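You operate a simulated robot arm through the tools that you are given. There is no shell and no other tool. Be economical: measure what you need, move in short steps, check, and stop when the job is done.

Carry out the task below with a simulated two-armed robot. There is one attempt and no reset: what you move stays moved.

JOB
Fit the cartridge that the water filter card names, lock the lid, then open the red filter valve.
Fine: new cartridges are on the blue rack; the filter's yellow latch bar locks the lid.
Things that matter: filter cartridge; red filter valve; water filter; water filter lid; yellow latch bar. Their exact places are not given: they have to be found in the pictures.

It is judged by the outcome, as a careful person would: the job done as asked, and still so three seconds after it is handed in. It fails if anything else is knocked over, pushed out of place, dropped, spilled or broken. Lids that push on must go on centred and level and be pressed home; caps that screw on are set level and turned clockwise until they are tight.

ROBOT AND FRAMES
Two 7-joint arms with two-finger parallel grippers on one trunk, on a base that drives. Base frame: it is fixed to the floor where the robot stands at the start and does not move with it; the origin is under the middle of the robot, x ahead of it, y to its left, z up. Lengths are in m, angles in degrees, forces in N, time in s.
The left shoulder is at the start at [0.06, 0.143, 0.826], the right one opposite. Each reaches about 0.887 m from its shoulder. Places, roughly: red filter valve [0.7, 2.2, 1]; water filter [0.8, 1.9, 0.9]; water filter lid [0.9, 1.9, 1.1]; yellow latch bar [0.7, 1.9, 1.1]. Payload 1.57 kg a hand.
Tool frame (each hand has its own): the origin (TCP) lies between the finger pads and is the grasp point; the fingertips stand 0.03 m ahead of it; z points along the fingers, y is the line along which they close. Largest opening 0.11 m; finger width 0.024, thickness 0.012; the body of the gripper, 0.048 by 0.112 m, starts 0.078 m behind the TCP.
Orientation is told as [roll, pitch, yaw] about the base's x, y, z axes, in that order, counted from this pose: with the fingers straight down and closing along the base's y, the tool's x points along the base's -x, its y along +y and its z along -z.

CONTROLS
- The arms move only by the tool jog_arm. It takes "left_series", "right_series" or both (then of equal length, played together; a hand with none holds still); each is one flat list of numbers, 7 for each row, row after row: the shift along the base's x, y, z in m, then the turn, a rotation vector about the base's x, y, z in degrees, then the closure, from 0 (fully open) to 1 (shut). In form: [x, y, z, wx, wy, wz, jaw, x, y, z, wx, wy, wz, jaw, ...]. A call has 1 to 10 rows; each row shifts and turns the commanded pose from where the row before left it. Each row takes 0.2 s and may step no farther than 0.05 m and 8.6 degrees from the row before; otherwise, or with a gripper value out of range, the whole call is refused. Where a pose cannot be reached the arm comes as near as it can. A force on the tool above 90 N (or 10 N above the force at the start of the call, whichever is more), or a blocked arm, ends the call early, and 0.2 s more pass. The fingers move at their own pace (about 0.045 m/s each) and stop on an object; they squeeze with about 43 N. The grip force told is the motor's: it shows also when the fingers shut on nothing. Time passes only in rows, and 0.2 s behind the last, so rows that do not move let the fingers close. The reply holds the time, the measured pose of the TCP, the force on the tool along the base axes, the opening and the grip force, in the units named above and with some noise, with the torque about the TCP (base axes, N m) and any sound that the robot's microphone picked up.
- Cameras (640 x 400 px; columns grow to the right, rows downward): "scene" is now at [0.0539, -0.0041, 1.4464]; the picture's right is [-0.05, -1.00, 0.00], its down [-0.65, 0.04, -0.76] and it looks along [0.76, -0.04, -0.65] (base axes); focal length 266 px, centre (320, 200). "left" rides on the left gripper at [0.07, -0.016, -0.141] in its tool frame; the picture's right is [0.23, 0.97, 0.00], its down [-0.86, 0.20, -0.48] and it looks along [-0.47, 0.11, 0.88] (tool axes); focal length 222 px, centre (320, 200). "right" rides on the right gripper at [0.07, 0.016, -0.141] in its tool frame; the picture's right is [-0.23, 0.97, 0.00], its down [-0.86, -0.20, -0.48] and it looks along [-0.47, -0.11, 0.88] (tool axes); focal length 222 px, centre (320, 200).
- camera(camera): a new picture of that camera. The clock stands still meanwhile.
- raise_lower(by): slides the trunk up (or, below 0, down) by that many m; the arms and the scene camera ride with it, the base frame stays. It gives what a move gives, with no picture.
- roll_base(legs): drives the robot by 1 to 6 legs, each [ahead, left, turn to the left] in m, m and degrees, along the robot's own axes; the way and the turn of a leg run together, so that a leg with both is an arc; at most 1.5 m and 180 degrees a leg. The arms and the cameras ride along, it lands a little off, and it stops where it bumps. It gives what a move gives.
- turn_head(pan, tilt): turns the head with the scene camera to pan (to the left, within 86 degrees either way) and tilt (down, from -29 to 69), counted from straight ahead of the robot. It gives what a move gives.
- probe_pixels(camera, pixels): for up to 12 pixels [column, row] of the newest picture of that camera ("zoom" is the newest enlarged one), the place [x, y, z] in the base frame of the surface seen there, good to about 0.002 m. The clock stands still meanwhile.
- close_up(camera, box): a new picture of the part [left, top, right, bottom] of that camera's present view, enlarged. The clock stands still meanwhile.
- sign_off(): hands the job in; it is judged then, once.

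Work in short steps. Measure before you move; look again where a grasp or a placing could have gone wrong, and mend it. You have 80 turns and 70 pictures in all, those below and enlarged ones among them. Open the grippers and draw the arms clear of the work before you hand the job in, unless the task says otherwise; then end with one line.

The tools are called after "Call:" as a command line: name --argument value ..., lists and objects as JSON in quotes. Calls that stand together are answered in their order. jog_arm: Moves the arms, as the interface text tells. Its arguments: {"type":"object","properties":{"left_series":{"type":"array","items":{"type":"number"}},"right_series":{"type":"array","items":{"type":"number"}}},"required":[]} The other tools are called the same way: raise_lower (by) slides the trunk up or down; roll_base (legs) drives the base; turn_head (pan, tilt) turns the head that bears the scene camera; camera (camera) takes a picture; probe_pixels (camera, pixels) gives the place of the surface under pixels of a picture; close_up (camera, box) takes an enlarged picture of a part of a camera's view; sign_off () hands the job in.

At the start:

```text
time: 0.0
left_eef_pos: [0.4257, 0.1801, 1.0002]
left_tool_rot: [0.0, 0.1, 0.0]
left_contact_force: [-0.5, -0.8, -1.1]
left_torque: [-0.01, -0.01, -0.02]
left_opening: 0.1098
left_grasp_force: 0.1
right_eef_pos: [0.4225, -0.1866, 1.0]
right_tool_rot: [0.0, 0.0, 0.0]
right_contact_force: [0.1, -0.4, 0.5]
right_torque: [0.02, -0.03, -0.03]
right_opening: 0.1098
right_grasp_force: 0.1
trunk travel left (down, up): [-0.425, 0.165]
robot x, y, heading: [-0.0034, 0.002, 0.0]
head pan, tilt: [-3.1, 40.8]
```

scene: 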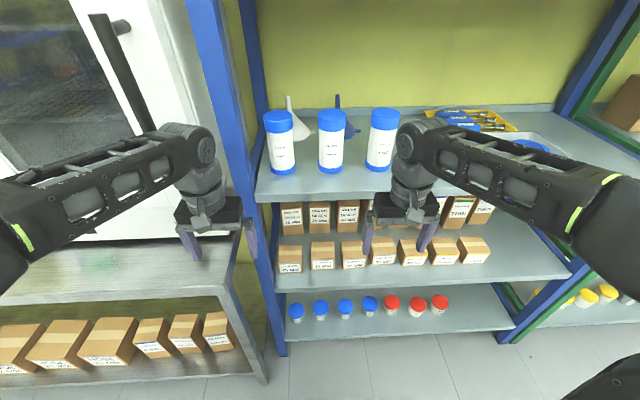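
right: 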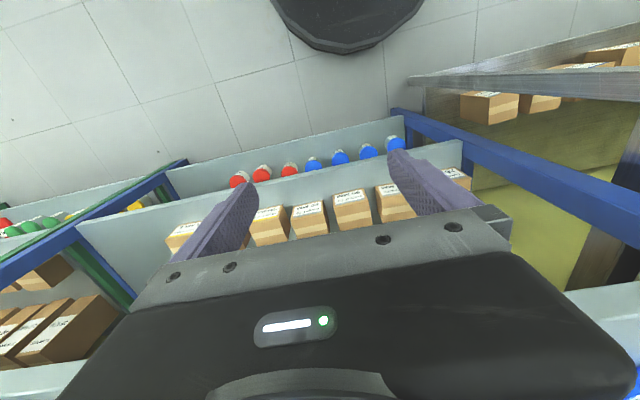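
left: 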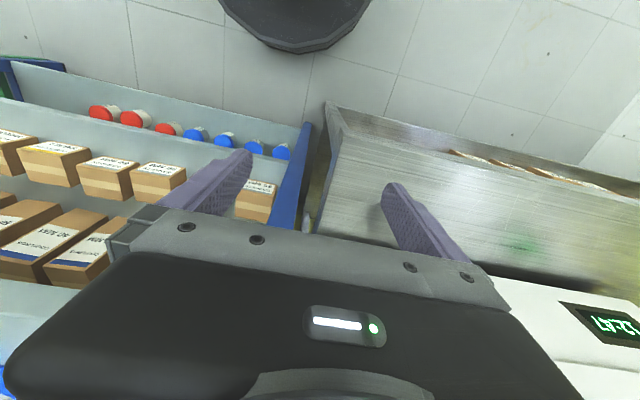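

The scene shows the blue rack with three cartridges (blue caps at about (280,140), (331,140), (383,140)). I look closer at their labels and probe their places.

Call:
close_up --camera "scene" --box '[250, 90, 420, 196]'

Call:
probe_pixels --camera "scene" --pixels '[[278, 115], [331, 115], [385, 113], [282, 155], [331, 155], [381, 152], [283, 173], [331, 172], [378, 169], [320, 190]]'

Call:
turn_head --pan 65 --tilt 15

Call:
camera --camera "scene"

```text
3.76 times, centred on (335, 143) of scene
```

zoom: 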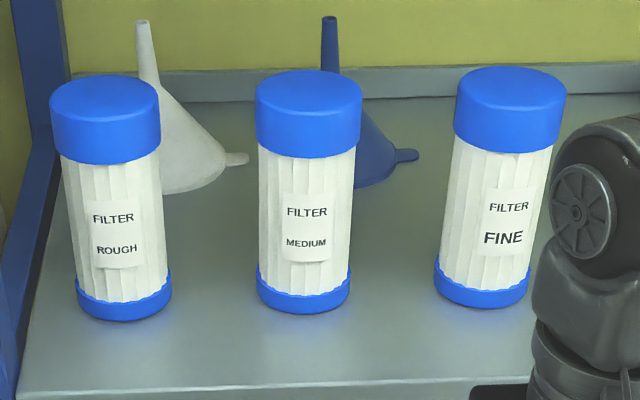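

```text
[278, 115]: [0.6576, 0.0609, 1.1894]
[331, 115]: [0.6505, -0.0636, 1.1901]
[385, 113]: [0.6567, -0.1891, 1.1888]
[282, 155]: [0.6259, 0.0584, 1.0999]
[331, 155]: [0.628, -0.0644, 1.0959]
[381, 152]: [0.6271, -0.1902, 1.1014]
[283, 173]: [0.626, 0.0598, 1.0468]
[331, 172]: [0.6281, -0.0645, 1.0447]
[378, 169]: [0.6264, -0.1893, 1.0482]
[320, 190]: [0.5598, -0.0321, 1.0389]
```

```text
time: 1.4
left_eef_pos: [0.4249, 0.1778, 1.0006]
left_tool_rot: [0.0, 0.0, 0.0]
left_contact_force: [-0.6, 0.4, 0.6]
left_torque: [-0.01, 0.02, 0.0]
left_opening: 0.1098
left_grasp_force: 0.1
right_eef_pos: [0.4218, -0.186, 0.9994]
right_tool_rot: [0.0, 0.0, 0.1]
right_contact_force: [-0.7, 0.8, -0.1]
right_torque: [-0.01, -0.03, 0.01]
right_opening: 0.1098
right_grasp_force: 0.0
trunk travel left (down, up): [-0.425, 0.165]
robot x, y, heading: [0.0021, 0.0002, -0.0]
head pan, tilt: [65.0, 15.0]
```

```text
65 pictures are left
```

scene: 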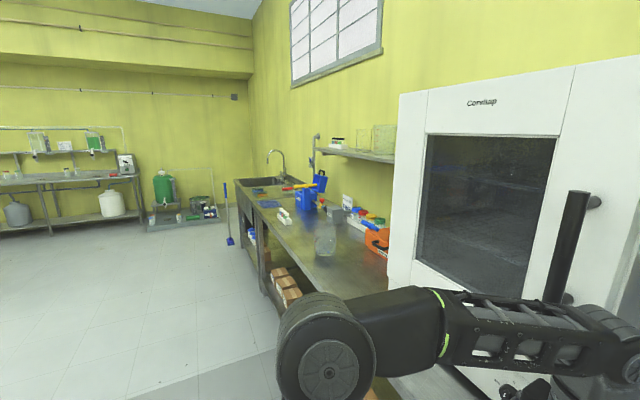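

The filter seems to be the blue thing near (306,195), with a card perhaps at (347,203). I enlarge it to read the card.

Call:
close_up --camera "scene" --box '[250, 160, 400, 254]'

Call:
probe_pixels --camera "scene" --pixels '[[306, 198], [347, 203], [325, 240], [375, 240], [280, 220], [330, 182]]'

```text
4.26 times, centred on (325, 207) of scene
```

zoom: 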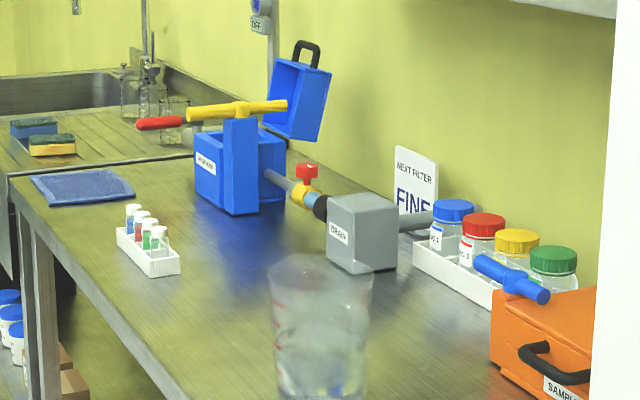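

```text
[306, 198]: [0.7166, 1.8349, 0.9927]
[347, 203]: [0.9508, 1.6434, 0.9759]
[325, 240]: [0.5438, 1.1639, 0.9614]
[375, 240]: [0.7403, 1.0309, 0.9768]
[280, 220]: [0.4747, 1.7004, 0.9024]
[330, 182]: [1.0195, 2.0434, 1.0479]
```

The card reads "NEXT FILTER FINE", so the cartridge is the one at about [0.66,-0.19]. I enlarge the filter more, to see how it takes the cartridge.

Call:
close_up --camera "scene" --box '[280, 165, 344, 205]'

Call:
raise_lower --by 0.15

Call:
turn_head --pan -10 --tilt 35

Call:
camera --camera "scene"

```text
10.00 times, centred on (312, 185) of scene
```

zoom: 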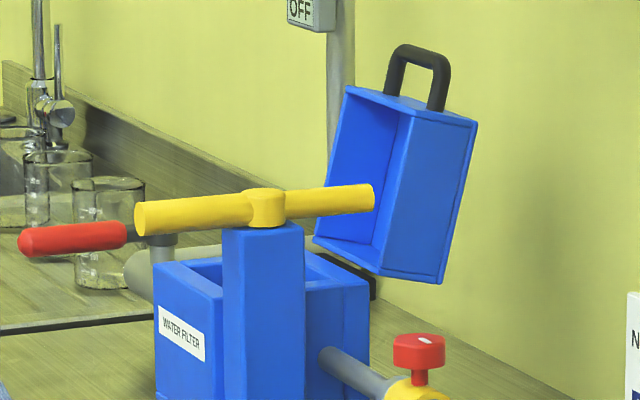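

```text
time: 3.1
left_eef_pos: [0.4255, 0.1793, 1.1501]
left_tool_rot: [0.0, 0.0, 0.0]
left_contact_force: [-0.2, -0.1, 0.9]
left_torque: [0.01, -0.02, 0.02]
left_opening: 0.1099
left_grasp_force: 0.0
right_eef_pos: [0.4221, -0.1847, 1.149]
right_tool_rot: [-0.1, 0.0, 0.0]
right_contact_force: [-0.8, -0.2, -0.2]
right_torque: [-0.01, 0.01, 0.02]
right_opening: 0.1101
right_grasp_force: 0.0
trunk travel left (down, up): [-0.575, 0.015]
robot x, y, heading: [-0.002, -0.0015, -0.1]
head pan, tilt: [65.0, 15.0]
```

```text
time: 4.6
left_eef_pos: [0.4251, 0.1799, 1.15]
left_tool_rot: [-0.1, 0.0, -0.1]
left_contact_force: [-0.2, 0.3, 0.2]
left_torque: [0.05, -0.05, 0.0]
left_opening: 0.1101
left_grasp_force: 0.1
right_eef_pos: [0.4219, -0.1864, 1.1499]
right_tool_rot: [0.0, 0.0, 0.0]
right_contact_force: [-0.8, 0.3, -0.4]
right_torque: [-0.01, 0.03, 0.01]
right_opening: 0.1103
right_grasp_force: 0.1
trunk travel left (down, up): [-0.575, 0.015]
robot x, y, heading: [-0.0031, -0.0057, 0.1]
head pan, tilt: [-10.0, 35.0]
```

```text
62 pictures are left
```

scene: 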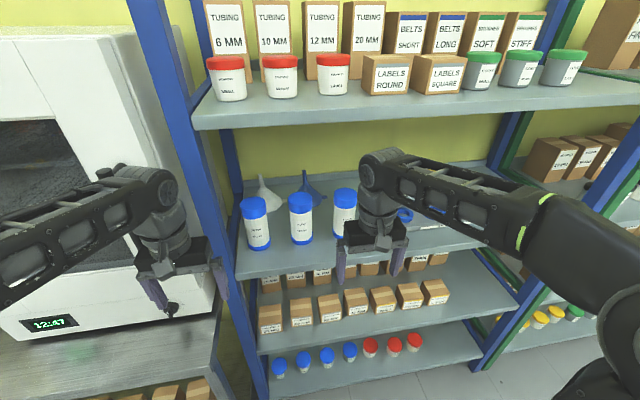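

There is a shelf above the cartridges (front edge row ~120); I measure its height and depth for headroom.

Call:
probe_pixels --camera "scene" --pixels '[[300, 118], [300, 128], [400, 105], [420, 112], [345, 195], [255, 204], [300, 200], [260, 275], [350, 235], [400, 215], [408, 75], [280, 90]]'

Call:
close_up --camera "scene" --box '[220, 160, 420, 285]'

```text
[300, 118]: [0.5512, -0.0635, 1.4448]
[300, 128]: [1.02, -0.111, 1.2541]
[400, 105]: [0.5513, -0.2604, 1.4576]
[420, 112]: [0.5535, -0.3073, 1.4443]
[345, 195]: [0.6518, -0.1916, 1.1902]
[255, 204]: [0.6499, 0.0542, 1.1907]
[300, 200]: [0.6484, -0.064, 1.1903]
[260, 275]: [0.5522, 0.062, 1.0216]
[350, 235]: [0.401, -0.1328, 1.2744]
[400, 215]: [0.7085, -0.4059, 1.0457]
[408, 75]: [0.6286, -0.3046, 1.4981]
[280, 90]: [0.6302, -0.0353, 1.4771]
```

```text
3.20 times, centred on (320, 222) of scene
```

zoom: 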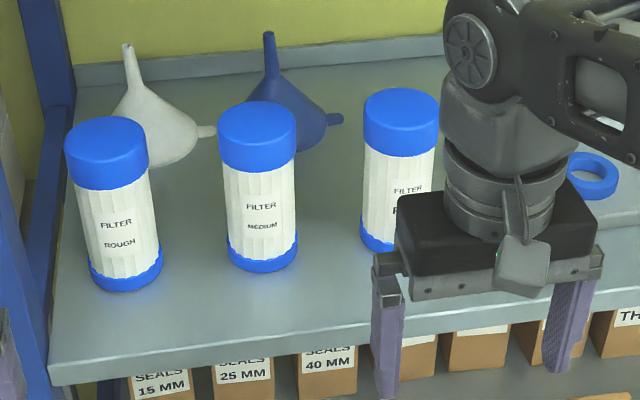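

Shelf above has its underside at about 1.435, so I'll grasp the FINE cap with the hand tilted 45°. I probe the cap edges for its centre and size while tilting the right hand in place.

Call:
probe_pixels --camera "zoom" --pixels '[[401, 92], [401, 103], [396, 122], [395, 140], [366, 104], [437, 106], [367, 130], [434, 130], [395, 160], [368, 170], [430, 170], [395, 175]]'

Call:
jog_arm --right_series '[-0.005, 0, 0.005, 0, -7.5, 0, 0, -0.005, 0, 0.005, 0, -7.5, 0, 0, -0.005, 0, 0.005, 0, -7.5, 0, 0, -0.005, 0, 0.005, 0, -7.5, 0, 0, -0.005, 0, 0.005, 0, -7.5, 0, 0, -0.005, 0, 0.005, 0, -7.5, 0, 0]'

```text
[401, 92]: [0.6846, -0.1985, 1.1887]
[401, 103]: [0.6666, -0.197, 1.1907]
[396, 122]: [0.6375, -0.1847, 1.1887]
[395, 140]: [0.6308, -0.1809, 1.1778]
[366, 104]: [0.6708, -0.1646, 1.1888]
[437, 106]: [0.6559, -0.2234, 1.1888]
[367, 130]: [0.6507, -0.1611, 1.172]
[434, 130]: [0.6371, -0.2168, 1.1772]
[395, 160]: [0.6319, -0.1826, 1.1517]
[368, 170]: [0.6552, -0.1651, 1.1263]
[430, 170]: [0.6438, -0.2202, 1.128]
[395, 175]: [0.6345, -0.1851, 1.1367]
```

```text
time: 6.0
left_eef_pos: [0.4249, 0.1799, 1.1493]
left_tool_rot: [0.0, 0.0, 0.0]
left_contact_force: [-0.5, 0.1, -0.2]
left_torque: [-0.01, -0.01, 0.0]
left_opening: 0.1102
left_grasp_force: 0.0
right_eef_pos: [0.3906, -0.1851, 1.1791]
right_tool_rot: [0.0, -45.1, 0.1]
right_contact_force: [-0.1, -0.1, -0.1]
right_torque: [0.0, 0.01, 0.01]
right_opening: 0.1099
right_grasp_force: 0.1
trunk travel left (down, up): [-0.575, 0.015]
robot x, y, heading: [-0.0059, -0.0016, -0.0]
head pan, tilt: [-10.0, 35.0]
```

The cap centre is about [0.66,-0.192], radius 0.032, top 1.19. I advance with fingers straddling it, up to x≈0.60 first, then look.

Call:
jog_arm --right_series '[0.042, -0.002, 0, 0, 0, 0, 0, 0.042, -0.002, 0, 0, 0, 0, 0, 0.042, -0.002, 0, 0, 0, 0, 0, 0.042, 0, 0, 0, 0, 0, 0, 0.042, 0, 0, 0, 0, 0, 0]'

Call:
camera --camera "right"

Call:
camera --camera "scene"

```text
time: 7.2
left_eef_pos: [0.4262, 0.1795, 1.1496]
left_tool_rot: [0.0, 0.1, -0.1]
left_contact_force: [0.7, 1.3, 0.5]
left_torque: [0.0, 0.02, -0.02]
left_opening: 0.11
left_grasp_force: 0.0
right_eef_pos: [0.6042, -0.191, 1.1822]
right_tool_rot: [0.1, -45.0, -0.2]
right_contact_force: [-0.2, 0.7, 0.6]
right_torque: [0.02, 0.03, 0.03]
right_opening: 0.1099
right_grasp_force: 0.0
trunk travel left (down, up): [-0.575, 0.015]
robot x, y, heading: [0.0007, -0.0003, 0.0]
head pan, tilt: [-10.0, 35.0]
```

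```text
60 pictures are left
```

right: 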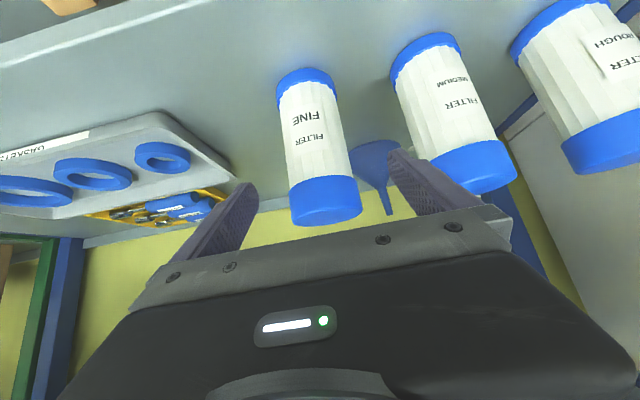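

```text
59 pictures are left
```

scene: 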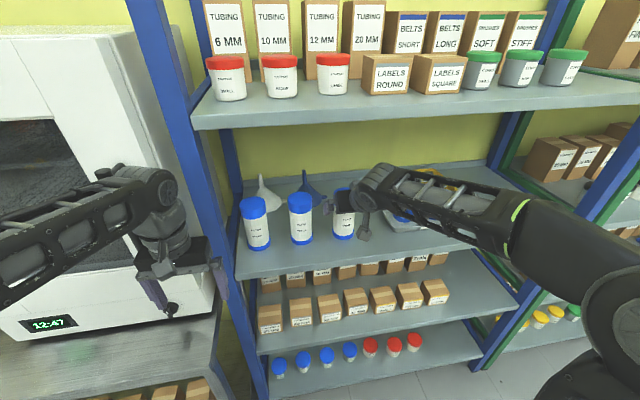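

The fingers straddle the FINE cartridge (cap at (322,200) in the right view). I move in the last 0.056 m and close.

Call:
jog_arm --right_series '[0.028, -0.001, -0.007, 0, 0, 0, 0, 0.028, 0, -0.005, 0, 0, 0, 0, 0, 0, 0, 0, 0, 0, 0.5, 0, 0, 0, 0, 0, 0, 0.8, 0, 0, 0, 0, 0, 0, 1, 0, 0, 0, 0, 0, 0, 1, 0, 0, 0, 0, 0, 0, 1]'

Call:
camera --camera "right"

```text
time: 8.8
left_eef_pos: [0.4266, 0.1791, 1.149]
left_tool_rot: [0.0, 0.1, -0.1]
left_contact_force: [-0.3, 0.2, -0.5]
left_torque: [0.01, 0.0, -0.03]
left_opening: 0.1099
left_grasp_force: 0.0
right_eef_pos: [0.6563, -0.1924, 1.1703]
right_tool_rot: [0.0, -45.1, 0.0]
right_contact_force: [0.3, 0.3, -0.5]
right_torque: [-0.11, -0.07, 0.03]
right_opening: 0.0669
right_grasp_force: 34.7
trunk travel left (down, up): [-0.575, 0.015]
robot x, y, heading: [-0.0002, 0.0014, -0.1]
head pan, tilt: [-10.0, 35.0]
```

```text
58 pictures are left
```

right: 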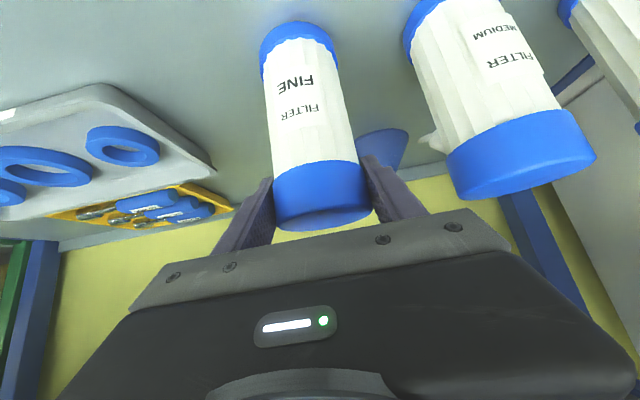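

The cap is gripped (opening 0.067). I lift it 3 cm and draw it straight back out of the rack.

Call:
jog_arm --right_series '[0, 0, 0.015, 0, 0, 0, 1, 0, 0, 0.02, 0, 0, 0, 1, -0.04, 0, 0, 0, 0, 0, 1, -0.04, 0, 0, 0, 0, 0, 1, -0.045, 0, 0, 0, 0, 0, 1, -0.045, 0, 0, 0, 0, 0, 1, -0.045, 0, 0, 0, 0, 0, 1]'

Call:
turn_head --pan 60 --tilt 30

Call:
camera --camera "scene"

Call:
camera --camera "right"

```text
time: 10.4
left_eef_pos: [0.4243, 0.1789, 1.1505]
left_tool_rot: [0.1, -0.2, -0.1]
left_contact_force: [0.5, -0.4, -0.5]
left_torque: [0.04, 0.0, 0.01]
left_opening: 0.1098
left_grasp_force: 0.0
right_eef_pos: [0.4408, -0.1917, 1.1997]
right_tool_rot: [0.0, -45.1, 0.0]
right_contact_force: [0.1, 0.0, -1.6]
right_torque: [-0.01, 0.01, -0.01]
right_opening: 0.0671
right_grasp_force: 42.6
trunk travel left (down, up): [-0.575, 0.015]
robot x, y, heading: [-0.0026, 0.002, 0.0]
head pan, tilt: [-10.0, 35.0]
```

```text
time: 11.8
left_eef_pos: [0.4252, 0.1792, 1.1496]
left_tool_rot: [-0.2, 0.0, 0.0]
left_contact_force: [0.2, -0.2, -0.3]
left_torque: [-0.01, 0.01, -0.02]
left_opening: 0.1099
left_grasp_force: 0.0
right_eef_pos: [0.4432, -0.1924, 1.1997]
right_tool_rot: [0.0, -45.0, 0.0]
right_contact_force: [1.2, 0.0, -1.6]
right_torque: [-0.01, 0.05, 0.01]
right_opening: 0.0668
right_grasp_force: 43.3
trunk travel left (down, up): [-0.575, 0.015]
robot x, y, heading: [-0.0019, 0.003, 0.0]
head pan, tilt: [60.0, 30.0]
```

```text
57 pictures are left
```

scene: 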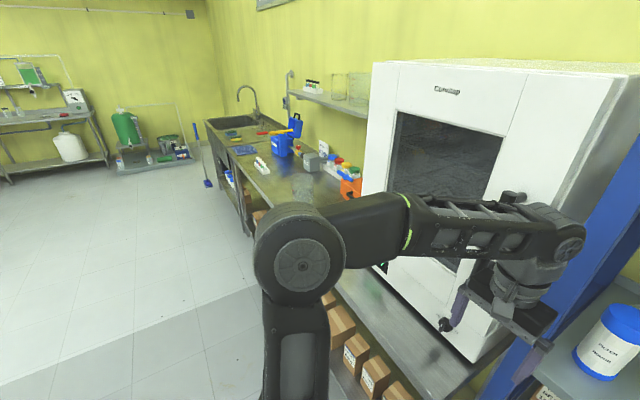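

```text
56 pictures are left
```

right: 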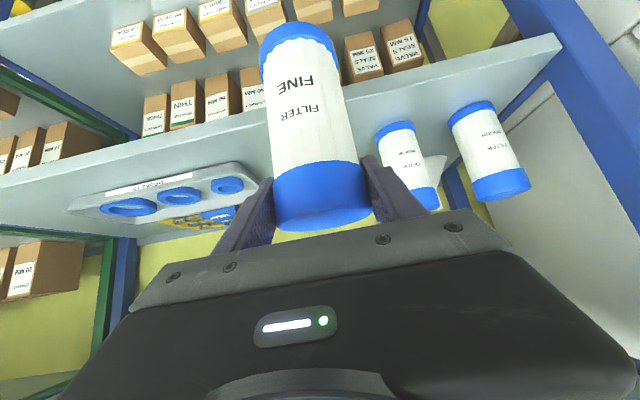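

The cartridge is out and held upright. I back off 0.4 m, slide left 1.85 m along the benches, and look at the filter.

Call:
roll_base --legs '[[-0.4, 0, 0], [0, 0.95, 0], [0, 0.9, 0]]'

Call:
turn_head --pan 0 --tilt 30

Call:
camera --camera "scene"

```text
time: 13.8
left_eef_pos: [0.1532, 0.1796, 1.1502]
left_tool_rot: [0.0, 0.1, 0.2]
left_contact_force: [0.5, -0.2, -0.3]
left_torque: [0.02, 0.08, -0.02]
left_opening: 0.1102
left_grasp_force: 0.1
right_eef_pos: [0.1718, -0.191, 1.1983]
right_tool_rot: [0.0, -44.9, 0.2]
right_contact_force: [0.8, 0.4, -1.7]
right_torque: [-0.01, 0.04, -0.01]
right_opening: 0.067
right_grasp_force: 43.5
trunk travel left (down, up): [-0.575, 0.015]
robot x, y, heading: [-0.2725, -0.0012, 0.2]
head pan, tilt: [60.0, 30.0]
stopped in leg 1: the robot was blocked; the commanded pose is now the measured one
```

```text
time: 15.1
left_eef_pos: [0.151, 0.1802, 1.1501]
left_tool_rot: [0.0, -0.1, 0.2]
left_contact_force: [0.7, 0.0, 0.1]
left_torque: [-0.02, -0.02, -0.01]
left_opening: 0.1099
left_grasp_force: 0.1
right_eef_pos: [0.1686, -0.1896, 1.2009]
right_tool_rot: [-0.1, -45.1, 0.2]
right_contact_force: [0.0, 0.4, -2.7]
right_torque: [-0.01, -0.01, -0.02]
right_opening: 0.0668
right_grasp_force: 42.6
trunk travel left (down, up): [-0.575, 0.015]
robot x, y, heading: [-0.2738, -0.0007, 0.1]
head pan, tilt: [0.0, 30.0]
```

```text
55 pictures are left
```

scene: 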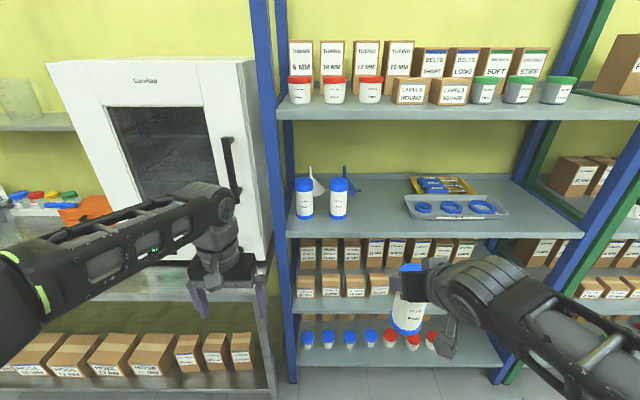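

The base bumped something behind at x≈-0.27. I check to my left before sliding along.

Call:
turn_head --pan 86 --tilt 35

Call:
camera --camera "scene"

Call:
turn_head --pan -86 --tilt 40

Call:
camera --camera "scene"

```text
time: 16.7
left_eef_pos: [0.1512, 0.1799, 1.151]
left_tool_rot: [0.1, -0.1, 0.2]
left_contact_force: [-0.5, 0.5, -0.1]
left_torque: [-0.01, -0.01, 0.0]
left_opening: 0.11
left_grasp_force: 0.1
right_eef_pos: [0.1696, -0.1898, 1.1999]
right_tool_rot: [0.0, -45.2, 0.2]
right_contact_force: [-0.7, 0.5, -2.1]
right_torque: [0.0, -0.02, 0.01]
right_opening: 0.0671
right_grasp_force: 42.8
trunk travel left (down, up): [-0.575, 0.015]
robot x, y, heading: [-0.2741, -0.0, 0.2]
head pan, tilt: [85.9, 35.0]
```

```text
54 pictures are left
```

scene: 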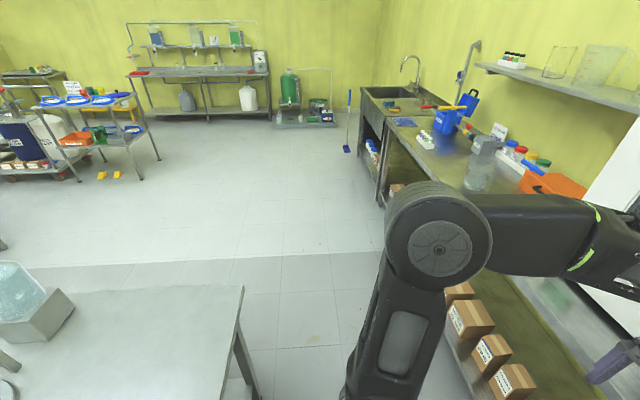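

```text
time: 19.3
left_eef_pos: [0.1503, 0.1799, 1.1508]
left_tool_rot: [0.0, -0.1, 0.1]
left_contact_force: [0.2, -0.6, 1.1]
left_torque: [0.01, 0.0, -0.01]
left_opening: 0.1098
left_grasp_force: 0.0
right_eef_pos: [0.1687, -0.1906, 1.1993]
right_tool_rot: [0.0, -45.0, 0.2]
right_contact_force: [0.0, 0.2, -1.6]
right_torque: [-0.01, -0.02, 0.0]
right_opening: 0.0667
right_grasp_force: 43.0
trunk travel left (down, up): [-0.575, 0.015]
robot x, y, heading: [-0.2752, -0.0002, -0.1]
head pan, tilt: [-85.9, 40.0]
```

```text
53 pictures are left
```

scene: 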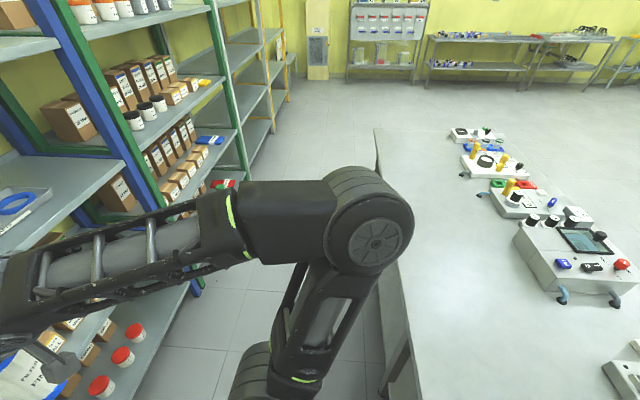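

A table sits behind me. I come forward 5 cm and slide left 1.9 m; hands (x≈0.2) stay clear of the bench edge.

Call:
roll_base --legs '[[0.05, 0, 0], [0, 0.95, 0], [0, 0.95, 0]]'

Call:
turn_head --pan 0 --tilt 30

Call:
camera --camera "scene"

```text
time: 29.1
left_eef_pos: [0.2502, 2.0277, 1.1509]
left_tool_rot: [0.0, -0.1, -1.8]
left_contact_force: [-0.2, -1.1, -0.3]
left_torque: [0.02, 0.01, -0.04]
left_opening: 0.11
left_grasp_force: 0.0
right_eef_pos: [0.256, 1.658, 1.1996]
right_tool_rot: [0.0, -45.1, -1.7]
right_contact_force: [0.1, 0.4, -2.1]
right_torque: [-0.02, 0.04, 0.0]
right_opening: 0.0671
right_grasp_force: 43.5
trunk travel left (down, up): [-0.575, 0.015]
robot x, y, heading: [-0.1826, 1.8616, -1.6]
head pan, tilt: [-85.9, 40.0]
```

```text
time: 30.8
left_eef_pos: [0.2487, 2.0278, 1.151]
left_tool_rot: [0.0, -0.1, -1.6]
left_contact_force: [-0.2, -0.2, 0.0]
left_torque: [0.03, 0.02, 0.0]
left_opening: 0.11
left_grasp_force: 0.1
right_eef_pos: [0.2561, 1.6565, 1.2009]
right_tool_rot: [0.0, -45.1, -1.8]
right_contact_force: [-0.6, -0.1, -1.4]
right_torque: [-0.03, 0.02, -0.01]
right_opening: 0.0669
right_grasp_force: 43.5
trunk travel left (down, up): [-0.575, 0.015]
robot x, y, heading: [-0.1792, 1.8628, -1.4]
head pan, tilt: [0.0, 30.0]
```

```text
52 pictures are left
```

scene: 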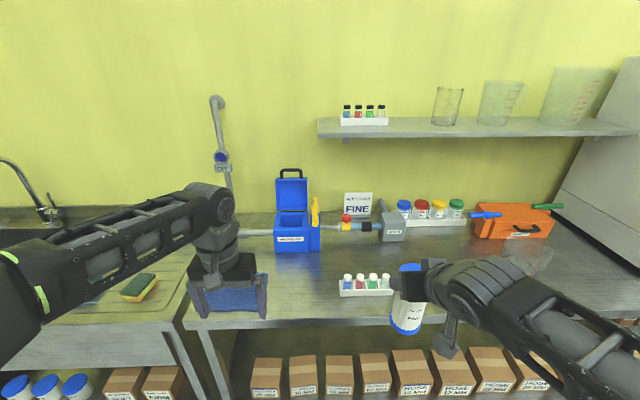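

The filter is at about (293,225), lid open at the back, yellow latch at its right. I enlarge and probe it.

Call:
close_up --camera "scene" --box '[230, 160, 390, 260]'

Call:
probe_pixels --camera "zoom" --pixels '[[245, 290], [180, 290], [310, 290], [180, 325], [200, 225], [310, 225], [240, 240], [345, 150], [330, 220], [340, 185], [465, 225], [240, 45]]'

```text
4.00 times, centred on (310, 210) of scene
```

zoom: 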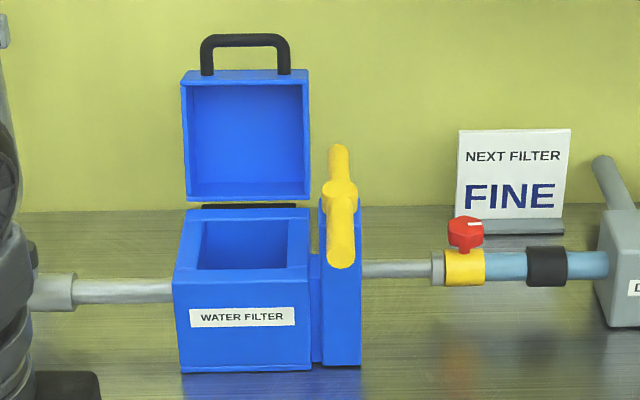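

```text
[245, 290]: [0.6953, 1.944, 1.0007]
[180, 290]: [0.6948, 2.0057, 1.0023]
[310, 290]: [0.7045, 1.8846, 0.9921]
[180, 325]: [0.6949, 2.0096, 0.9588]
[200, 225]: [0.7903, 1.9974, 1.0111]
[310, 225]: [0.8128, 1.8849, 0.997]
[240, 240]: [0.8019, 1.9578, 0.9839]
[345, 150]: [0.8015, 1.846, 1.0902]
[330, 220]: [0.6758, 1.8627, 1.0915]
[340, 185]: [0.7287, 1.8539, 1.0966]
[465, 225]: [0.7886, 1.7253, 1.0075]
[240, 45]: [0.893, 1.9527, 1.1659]
```

The box front is x≈0.694, cavity around [0.757,1.945], rim z≈1.011; the latch bar lies along x at y≈1.855. I probe the bench edge and the cavity details, and look at the valve side past the left arm.

Call:
probe_pixels --camera "scene" --pixels '[[300, 315], [300, 322], [220, 318], [288, 233], [288, 215], [145, 283], [100, 320], [270, 300], [250, 232]]'

Call:
roll_base --legs '[[0, 0.225, 1.4]]'

Call:
camera --camera "scene"

Call:
camera --camera "left"

```text
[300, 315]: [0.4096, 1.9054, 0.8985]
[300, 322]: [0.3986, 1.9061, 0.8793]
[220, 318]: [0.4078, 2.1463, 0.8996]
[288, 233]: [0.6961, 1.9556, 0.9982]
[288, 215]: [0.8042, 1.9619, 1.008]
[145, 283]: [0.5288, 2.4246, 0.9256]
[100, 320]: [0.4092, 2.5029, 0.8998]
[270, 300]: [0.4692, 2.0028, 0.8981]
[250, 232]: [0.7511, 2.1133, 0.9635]
```

```text
time: 32.5
left_eef_pos: [0.2477, 2.2677, 1.1507]
left_tool_rot: [0.0, -0.1, -0.1]
left_contact_force: [-0.3, 0.9, 0.2]
left_torque: [-0.06, 0.0, -0.02]
left_opening: 0.1098
left_grasp_force: 0.0
right_eef_pos: [0.2655, 1.8974, 1.2013]
right_tool_rot: [-0.2, -45.1, 0.2]
right_contact_force: [0.0, 0.3, -1.1]
right_torque: [0.01, -0.02, -0.03]
right_opening: 0.067
right_grasp_force: 42.7
trunk travel left (down, up): [-0.575, 0.015]
robot x, y, heading: [-0.1746, 2.0886, -0.2]
head pan, tilt: [0.0, 30.0]
```

```text
50 pictures are left
```

scene: 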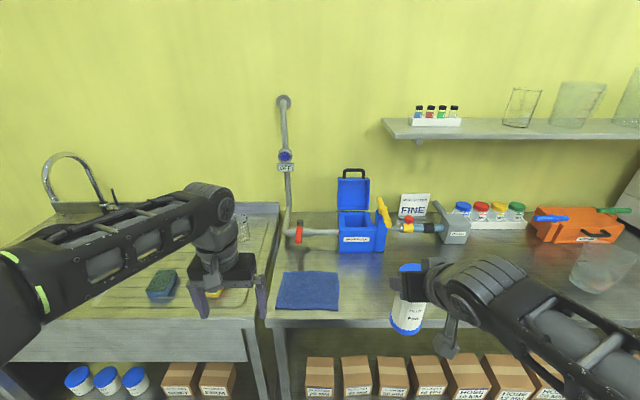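

```text
49 pictures are left
```

left: 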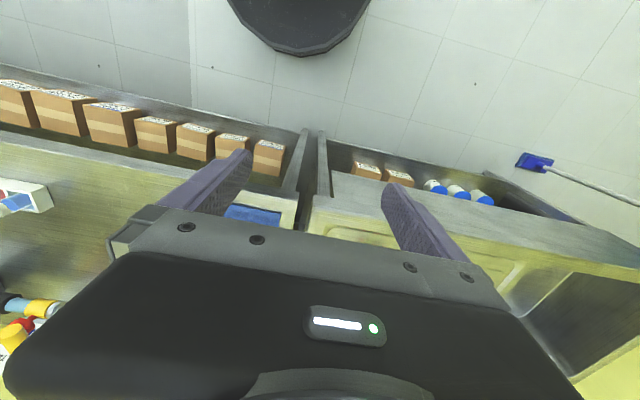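

The red filter valve is near (298,232), left of the filter. I enlarge that area.

Call:
close_up --camera "scene" --box '[264, 140, 408, 260]'

Call:
close_up --camera "scene" --box '[274, 215, 346, 260]'

Call:
probe_pixels --camera "zoom" --pixels '[[215, 70], [215, 110], [190, 160], [215, 200], [205, 240], [120, 140], [260, 160], [400, 160], [150, 165], [90, 210]]'

```text
3.33 times, centred on (336, 200) of scene
```

zoom: 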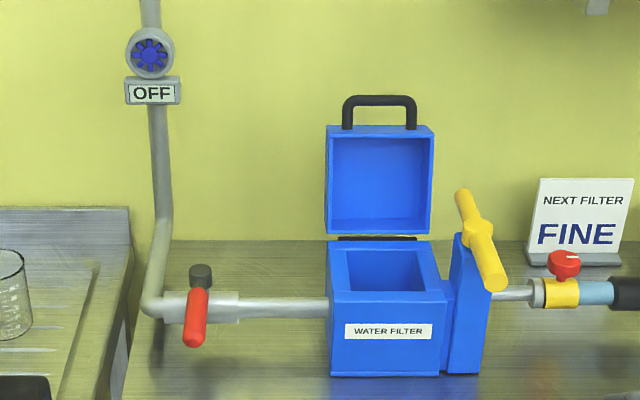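

```text
8.89 times, centred on (310, 238) of scene
```

zoom: 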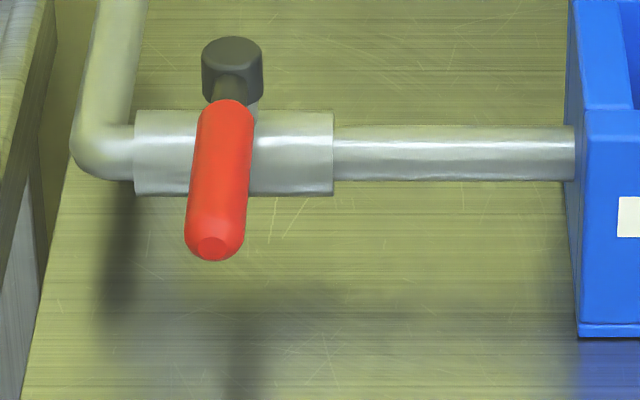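

```text
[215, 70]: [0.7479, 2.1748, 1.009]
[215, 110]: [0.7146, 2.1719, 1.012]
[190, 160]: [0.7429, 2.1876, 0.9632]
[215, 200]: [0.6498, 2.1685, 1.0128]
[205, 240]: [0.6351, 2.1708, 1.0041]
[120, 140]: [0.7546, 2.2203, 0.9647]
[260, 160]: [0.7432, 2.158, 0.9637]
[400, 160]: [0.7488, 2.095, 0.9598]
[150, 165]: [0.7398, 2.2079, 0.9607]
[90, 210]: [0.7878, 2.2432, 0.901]
```

The lever lies along -x (across the pipe, closed); pivot ≈[0.757,2.172], and it must swing toward -y since the riser blocks +y. First I drive ahead 0.2 m for the cartridge.

Call:
roll_base --legs '[[0.2, 0, 0.2]]'

Call:
turn_head --pan -12 --tilt 35

Call:
camera --camera "scene"

Call:
close_up --camera "scene" --box '[280, 140, 424, 230]'

```text
time: 34.1
left_eef_pos: [0.4494, 2.275, 1.1519]
left_tool_rot: [0.0, -0.1, 0.9]
left_contact_force: [0.2, 0.1, -0.3]
left_torque: [-0.02, 0.05, 0.0]
left_opening: 0.1102
left_grasp_force: 0.1
right_eef_pos: [0.4725, 1.9039, 1.1988]
right_tool_rot: [0.1, -44.9, 0.9]
right_contact_force: [1.4, 0.0, -1.3]
right_torque: [0.0, 0.03, 0.0]
right_opening: 0.067
right_grasp_force: 42.7
trunk travel left (down, up): [-0.575, 0.015]
robot x, y, heading: [0.0248, 2.0905, 0.5]
head pan, tilt: [0.0, 30.0]
```

```text
time: 34.8
left_eef_pos: [0.4488, 2.2754, 1.1517]
left_tool_rot: [0.1, -0.2, 1.0]
left_contact_force: [0.1, 0.2, 0.3]
left_torque: [-0.01, -0.01, 0.0]
left_opening: 0.1097
left_grasp_force: 0.1
right_eef_pos: [0.4709, 1.9046, 1.2003]
right_tool_rot: [0.0, -45.1, 0.9]
right_contact_force: [0.2, -0.6, -1.1]
right_torque: [0.01, 0.0, 0.02]
right_opening: 0.0669
right_grasp_force: 42.6
trunk travel left (down, up): [-0.575, 0.015]
robot x, y, heading: [0.0279, 2.0896, 0.8]
head pan, tilt: [-12.0, 35.0]
```

```text
46 pictures are left
```

scene: 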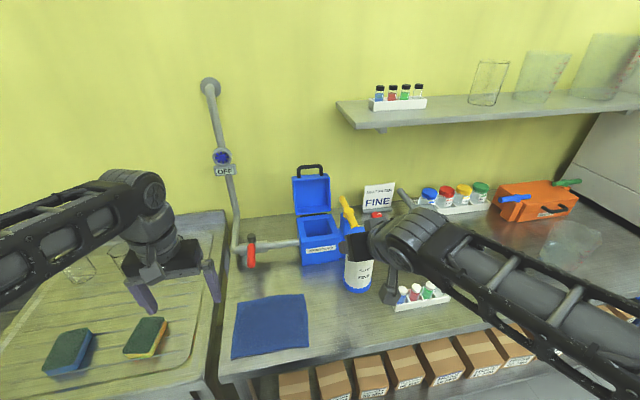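

```text
4.44 times, centred on (352, 185) of scene
```

zoom: 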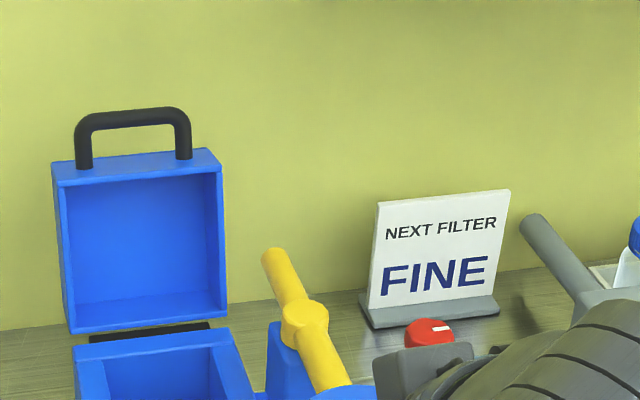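

I enlarge the box itself to measure the cavity edges and floor.

Call:
close_up --camera "scene" --box '[284, 205, 364, 270]'

```text
6.15 times, centred on (324, 238) of scene
```

zoom: 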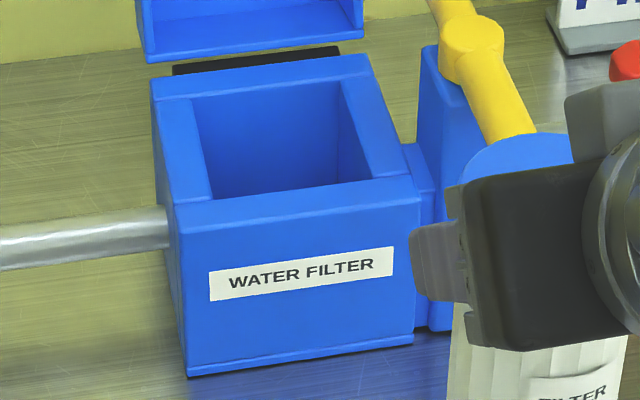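

Call:
probe_pixels --camera "zoom" --pixels '[[200, 190], [385, 170], [180, 95], [355, 70], [270, 80], [300, 195], [270, 150], [275, 180], [190, 140], [365, 120], [290, 220], [250, 65]]'

```text
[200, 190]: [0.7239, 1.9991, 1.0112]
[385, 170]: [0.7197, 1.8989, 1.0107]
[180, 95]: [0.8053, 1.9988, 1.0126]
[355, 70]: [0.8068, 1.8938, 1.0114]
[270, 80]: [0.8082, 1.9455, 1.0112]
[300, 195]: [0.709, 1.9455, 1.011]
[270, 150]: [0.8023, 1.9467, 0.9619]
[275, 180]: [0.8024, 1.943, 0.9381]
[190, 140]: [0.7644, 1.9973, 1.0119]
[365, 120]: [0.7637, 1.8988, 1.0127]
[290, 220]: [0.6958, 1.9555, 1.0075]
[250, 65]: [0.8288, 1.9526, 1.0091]
```

The cavity is about 8 cm square, centred ≈[0.762,1.947], against a 6.7 cm cartridge. I move the cartridge above it, sideways first, then forward.

Call:
jog_arm --right_series '[0, 0.0213, 0.0125, 0, 0, 0, 1, 0, 0.0213, 0.0125, 0, 0, -0.9, 1, 0.045, 0, 0, 0, 0, 0, 1, 0.045, 0, 0, 0, 0, 0, 1, 0.045, 0, 0, 0, 0, 0, 1, 0.045, 0, 0, 0, 0, 0, 1, 0.045, 0, 0, 0, 0, 0, 1, 0.045, 0, 0, 0, 0, 0, 1, 0.017, 0, 0, 0, 0, 0, 1, 0, 0, 0, 0, 0, 0, 1]'

Call:
camera --camera "scene"

Call:
close_up --camera "scene" --box '[264, 160, 384, 270]'

Call:
camera --camera "right"

```text
time: 37.0
left_eef_pos: [0.4483, 2.2749, 1.1497]
left_tool_rot: [-0.1, -0.1, 0.9]
left_contact_force: [-0.5, -0.5, 0.8]
left_torque: [-0.02, -0.01, 0.01]
left_opening: 0.1099
left_grasp_force: 0.1
right_eef_pos: [0.7572, 1.9461, 1.2265]
right_tool_rot: [0.0, -45.0, -0.1]
right_contact_force: [-0.5, 0.6, -0.7]
right_torque: [0.02, 0.01, -0.01]
right_opening: 0.0665
right_grasp_force: 43.1
trunk travel left (down, up): [-0.575, 0.015]
robot x, y, heading: [0.0293, 2.0875, 1.0]
head pan, tilt: [-12.0, 35.0]
```

```text
43 pictures are left
```

scene: 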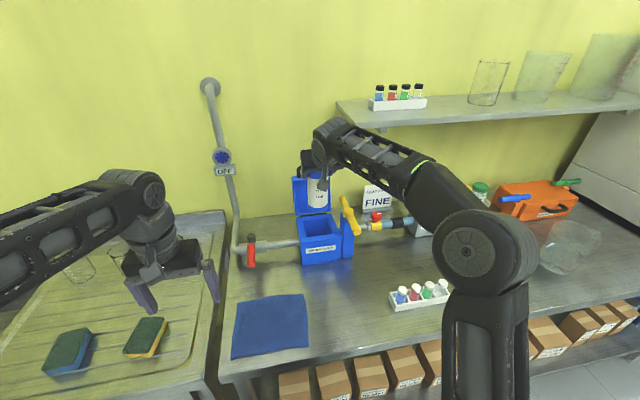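

```text
3.64 times, centred on (324, 215) of scene
```

zoom: 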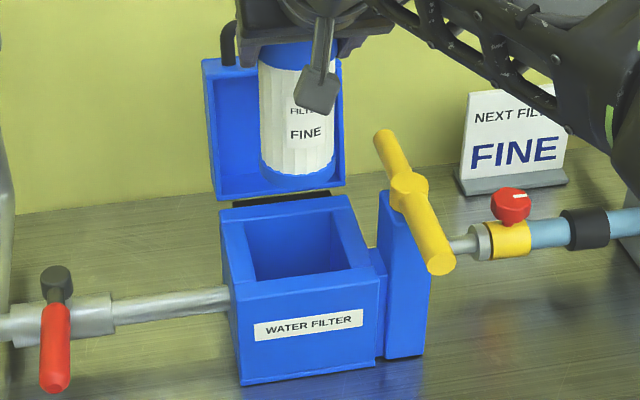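

```text
41 pictures are left
```

right: 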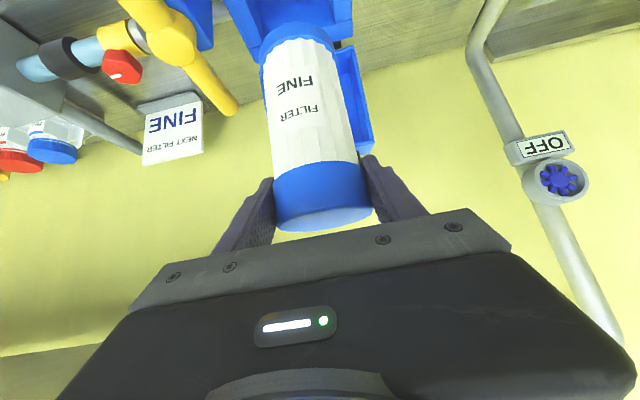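

The cartridge hangs above the box. I probe its lower ring and label to check centre and verticality.

Call:
probe_pixels --camera "zoom" --pixels '[[265, 170], [297, 182], [329, 170], [297, 165], [290, 115], [290, 80], [262, 90], [262, 140], [333, 125]]'

```text
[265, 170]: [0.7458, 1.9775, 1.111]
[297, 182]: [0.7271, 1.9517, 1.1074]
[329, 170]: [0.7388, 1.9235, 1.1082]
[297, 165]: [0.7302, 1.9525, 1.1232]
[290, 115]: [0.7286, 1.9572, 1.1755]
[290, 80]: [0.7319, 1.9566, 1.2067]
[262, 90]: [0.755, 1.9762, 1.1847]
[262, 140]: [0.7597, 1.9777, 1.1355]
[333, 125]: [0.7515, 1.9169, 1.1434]
```

It is vertical and centred within a millimetre or two. I lower it 0.14 m and check forces.

Call:
jog_arm --right_series '[0.001, 0, -0.03, 0, 0, 0, 1, 0, 0, -0.03, 0, 0, 0, 1, 0, 0, -0.03, 0, 0, 0, 1, 0, 0, -0.025, 0, 0, 0, 1, 0, 0, -0.025, 0, 0, 0, 1]'

Call:
close_up --camera "scene" --box '[264, 160, 384, 270]'

```text
time: 38.2
left_eef_pos: [0.4499, 2.276, 1.1511]
left_tool_rot: [-0.1, -0.2, 0.8]
left_contact_force: [0.2, 0.5, -1.2]
left_torque: [-0.01, -0.02, -0.03]
left_opening: 0.11
left_grasp_force: 0.0
right_eef_pos: [0.7596, 1.9481, 1.0867]
right_tool_rot: [0.0, -45.1, 0.0]
right_contact_force: [-0.2, 0.1, -1.8]
right_torque: [-0.01, 0.02, -0.01]
right_opening: 0.0666
right_grasp_force: 43.1
trunk travel left (down, up): [-0.575, 0.015]
robot x, y, heading: [0.022, 2.0901, 0.9]
head pan, tilt: [-12.0, 35.0]
```

```text
3.64 times, centred on (324, 215) of scene
```

zoom: 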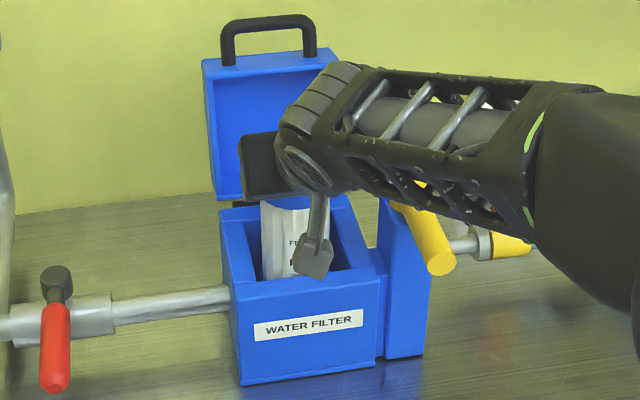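

No contact yet. The forearm passes above the latch bar; I check the clearance by probing its lower edge and the bar.

Call:
probe_pixels --camera "zoom" --pixels '[[395, 185], [440, 200], [480, 215], [350, 165], [420, 230], [440, 262], [400, 215], [600, 290], [313, 265], [280, 200]]'

Call:
camera --camera "right"

```text
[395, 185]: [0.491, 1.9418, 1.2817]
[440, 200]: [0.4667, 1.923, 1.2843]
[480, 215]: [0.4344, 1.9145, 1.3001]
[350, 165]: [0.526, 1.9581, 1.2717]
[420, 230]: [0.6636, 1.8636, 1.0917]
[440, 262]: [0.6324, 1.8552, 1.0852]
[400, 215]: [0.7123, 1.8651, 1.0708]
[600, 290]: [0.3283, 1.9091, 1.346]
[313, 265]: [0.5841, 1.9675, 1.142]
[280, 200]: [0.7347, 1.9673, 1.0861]
```

```text
39 pictures are left
```

right: 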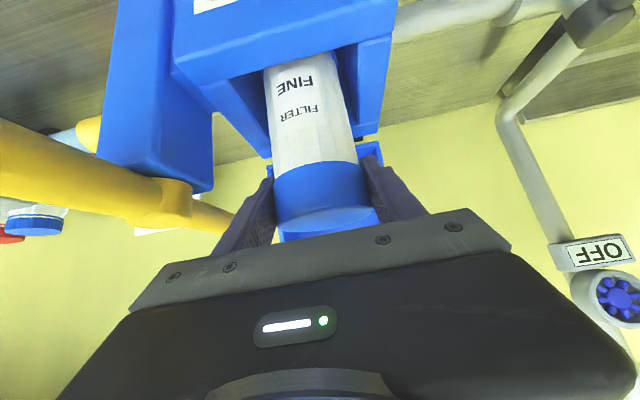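

Clearance is good. I continue lowering in 8 mm steps.

Call:
jog_arm --right_series '[0, 0, -0.01, 0, 0, 0, 1, 0, 0, -0.01, 0, 0, 0, 1, 0, 0, -0.008, 0, 0, 0, 1, 0, 0, -0.006, 0, 0, 0, 1]'

```text
time: 39.2
left_eef_pos: [0.4494, 2.276, 1.1507]
left_tool_rot: [0.1, 0.0, 0.9]
left_contact_force: [1.5, 0.6, 0.2]
left_torque: [0.0, 0.02, 0.01]
left_opening: 0.1101
left_grasp_force: 0.0
right_eef_pos: [0.76, 1.9485, 1.05]
right_tool_rot: [0.0, -45.0, 0.0]
right_contact_force: [0.6, 0.7, -1.4]
right_torque: [0.03, 0.01, -0.01]
right_opening: 0.0671
right_grasp_force: 43.0
trunk travel left (down, up): [-0.575, 0.015]
robot x, y, heading: [0.0273, 2.0882, 0.6]
head pan, tilt: [-12.0, 35.0]
```

Still free; fingertips are about 9 mm above the rim. I go 2 mm at a time.

Call:
jog_arm --right_series '[0, 0, -0.002, 0, 0, 0, 1, 0, 0, -0.002, 0, 0, 0, 1, 0, 0, -0.002, 0, 0, 0, 1, 0, 0, 0, 0, 0, 0, 1]'

Call:
camera --camera "right"

Call:
close_up --camera "scene" --box '[284, 195, 364, 260]'

```text
time: 40.2
left_eef_pos: [0.4482, 2.2751, 1.1495]
left_tool_rot: [0.0, 0.0, 1.0]
left_contact_force: [-0.4, 0.2, -0.1]
left_torque: [-0.02, 0.01, 0.02]
left_opening: 0.1099
left_grasp_force: 0.0
right_eef_pos: [0.7587, 1.9469, 1.0444]
right_tool_rot: [0.0, -45.1, 0.0]
right_contact_force: [0.4, 0.7, -1.2]
right_torque: [0.02, 0.03, -0.02]
right_opening: 0.0672
right_grasp_force: 42.8
trunk travel left (down, up): [-0.575, 0.015]
robot x, y, heading: [0.0275, 2.0954, 1.1]
head pan, tilt: [-12.0, 35.0]
```

```text
38 pictures are left
```

right: 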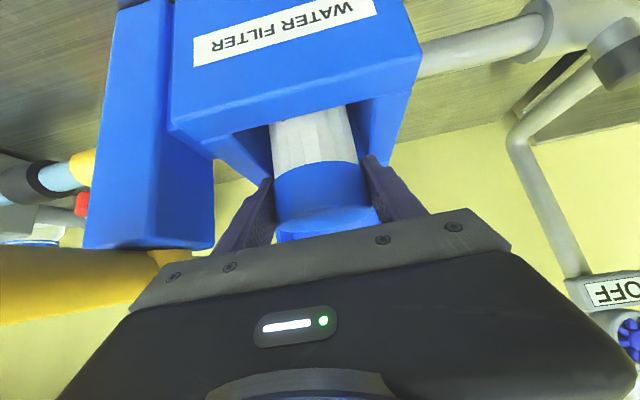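

```text
6.15 times, centred on (324, 228) of scene
```

zoom: 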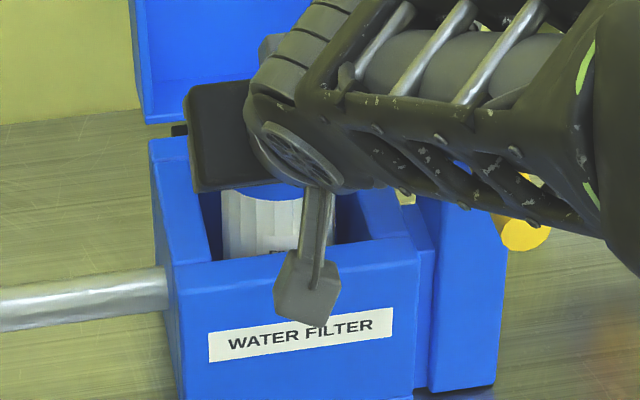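

Bottom should be within ~5 mm of the cavity floor. I go 2 mm lower and open gently to about 0.085.

Call:
jog_arm --right_series '[0, 0, -0.002, 0, 0, 0, 1, 0, 0, 0, 0, 0, 0, 0.37, 0, 0, 0, 0, 0, 0, 0.3, 0, 0, 0, 0, 0, 0, 0.25, 0, 0, 0, 0, 0, 0, 0.22, 0, 0, 0, 0, 0, 0, 0.22]'

Call:
camera --camera "right"

```text
time: 41.6
left_eef_pos: [0.4483, 2.2761, 1.1507]
left_tool_rot: [0.0, 0.0, 0.9]
left_contact_force: [0.5, 0.3, -1.1]
left_torque: [0.01, -0.01, 0.01]
left_opening: 0.11
left_grasp_force: 0.0
right_eef_pos: [0.7581, 1.9483, 1.0433]
right_tool_rot: [0.0, -45.1, 0.0]
right_contact_force: [0.1, 0.6, -0.6]
right_torque: [0.02, 0.04, 0.0]
right_opening: 0.0859
right_grasp_force: 0.0
trunk travel left (down, up): [-0.575, 0.015]
robot x, y, heading: [0.0265, 2.0868, 0.8]
head pan, tilt: [-12.0, 35.0]
```

```text
36 pictures are left
```

right: 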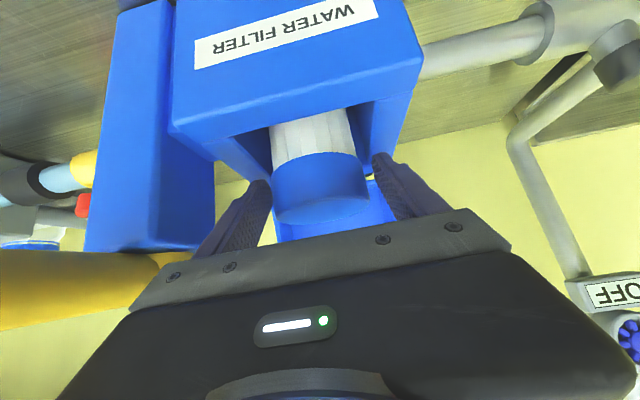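

Released; the cartridge barely moved. I draw the hand back along its axis (up and back), clear of the box, and look.

Call:
jog_arm --right_series '[-0.02, 0, 0.02, 0, 0, 0, 0.22, -0.03, 0, 0.03, 0, 0, 0, 0.22, -0.03, 0, 0.03, 0, 0, 0, 0.22, -0.03, 0, 0.03, 0, 0, 0, 0.22, -0.04, -0.02, 0.02, 0, 0, 0, 0.22, -0.04, -0.03, 0, 0, 0, 0, 0.22, -0.04, -0.03, 0, 0, 0, 0, 0.22]'

Call:
close_up --camera "scene" --box '[264, 160, 384, 270]'

```text
time: 43.2
left_eef_pos: [0.4464, 2.2751, 1.1518]
left_tool_rot: [0.0, -0.1, 1.0]
left_contact_force: [-1.0, -0.3, 0.0]
left_torque: [-0.01, -0.02, -0.04]
left_opening: 0.1103
left_grasp_force: 0.0
right_eef_pos: [0.5311, 1.8666, 1.1734]
right_tool_rot: [-0.1, -45.1, 0.0]
right_contact_force: [-1.1, -0.2, -0.1]
right_torque: [0.0, -0.03, -0.02]
right_opening: 0.0856
right_grasp_force: 0.1
trunk travel left (down, up): [-0.575, 0.015]
robot x, y, heading: [0.0254, 2.0868, 1.1]
head pan, tilt: [-12.0, 35.0]
```

```text
3.64 times, centred on (324, 215) of scene
```

zoom: 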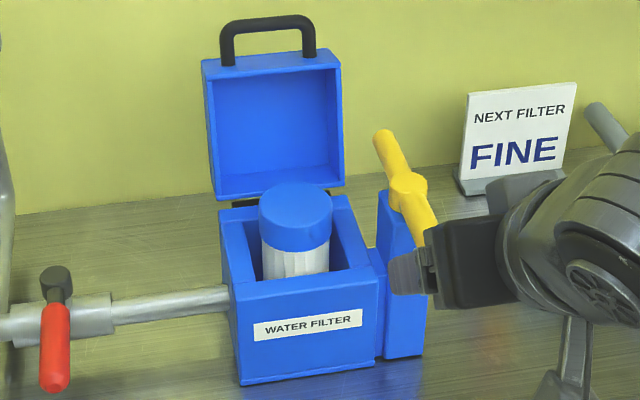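

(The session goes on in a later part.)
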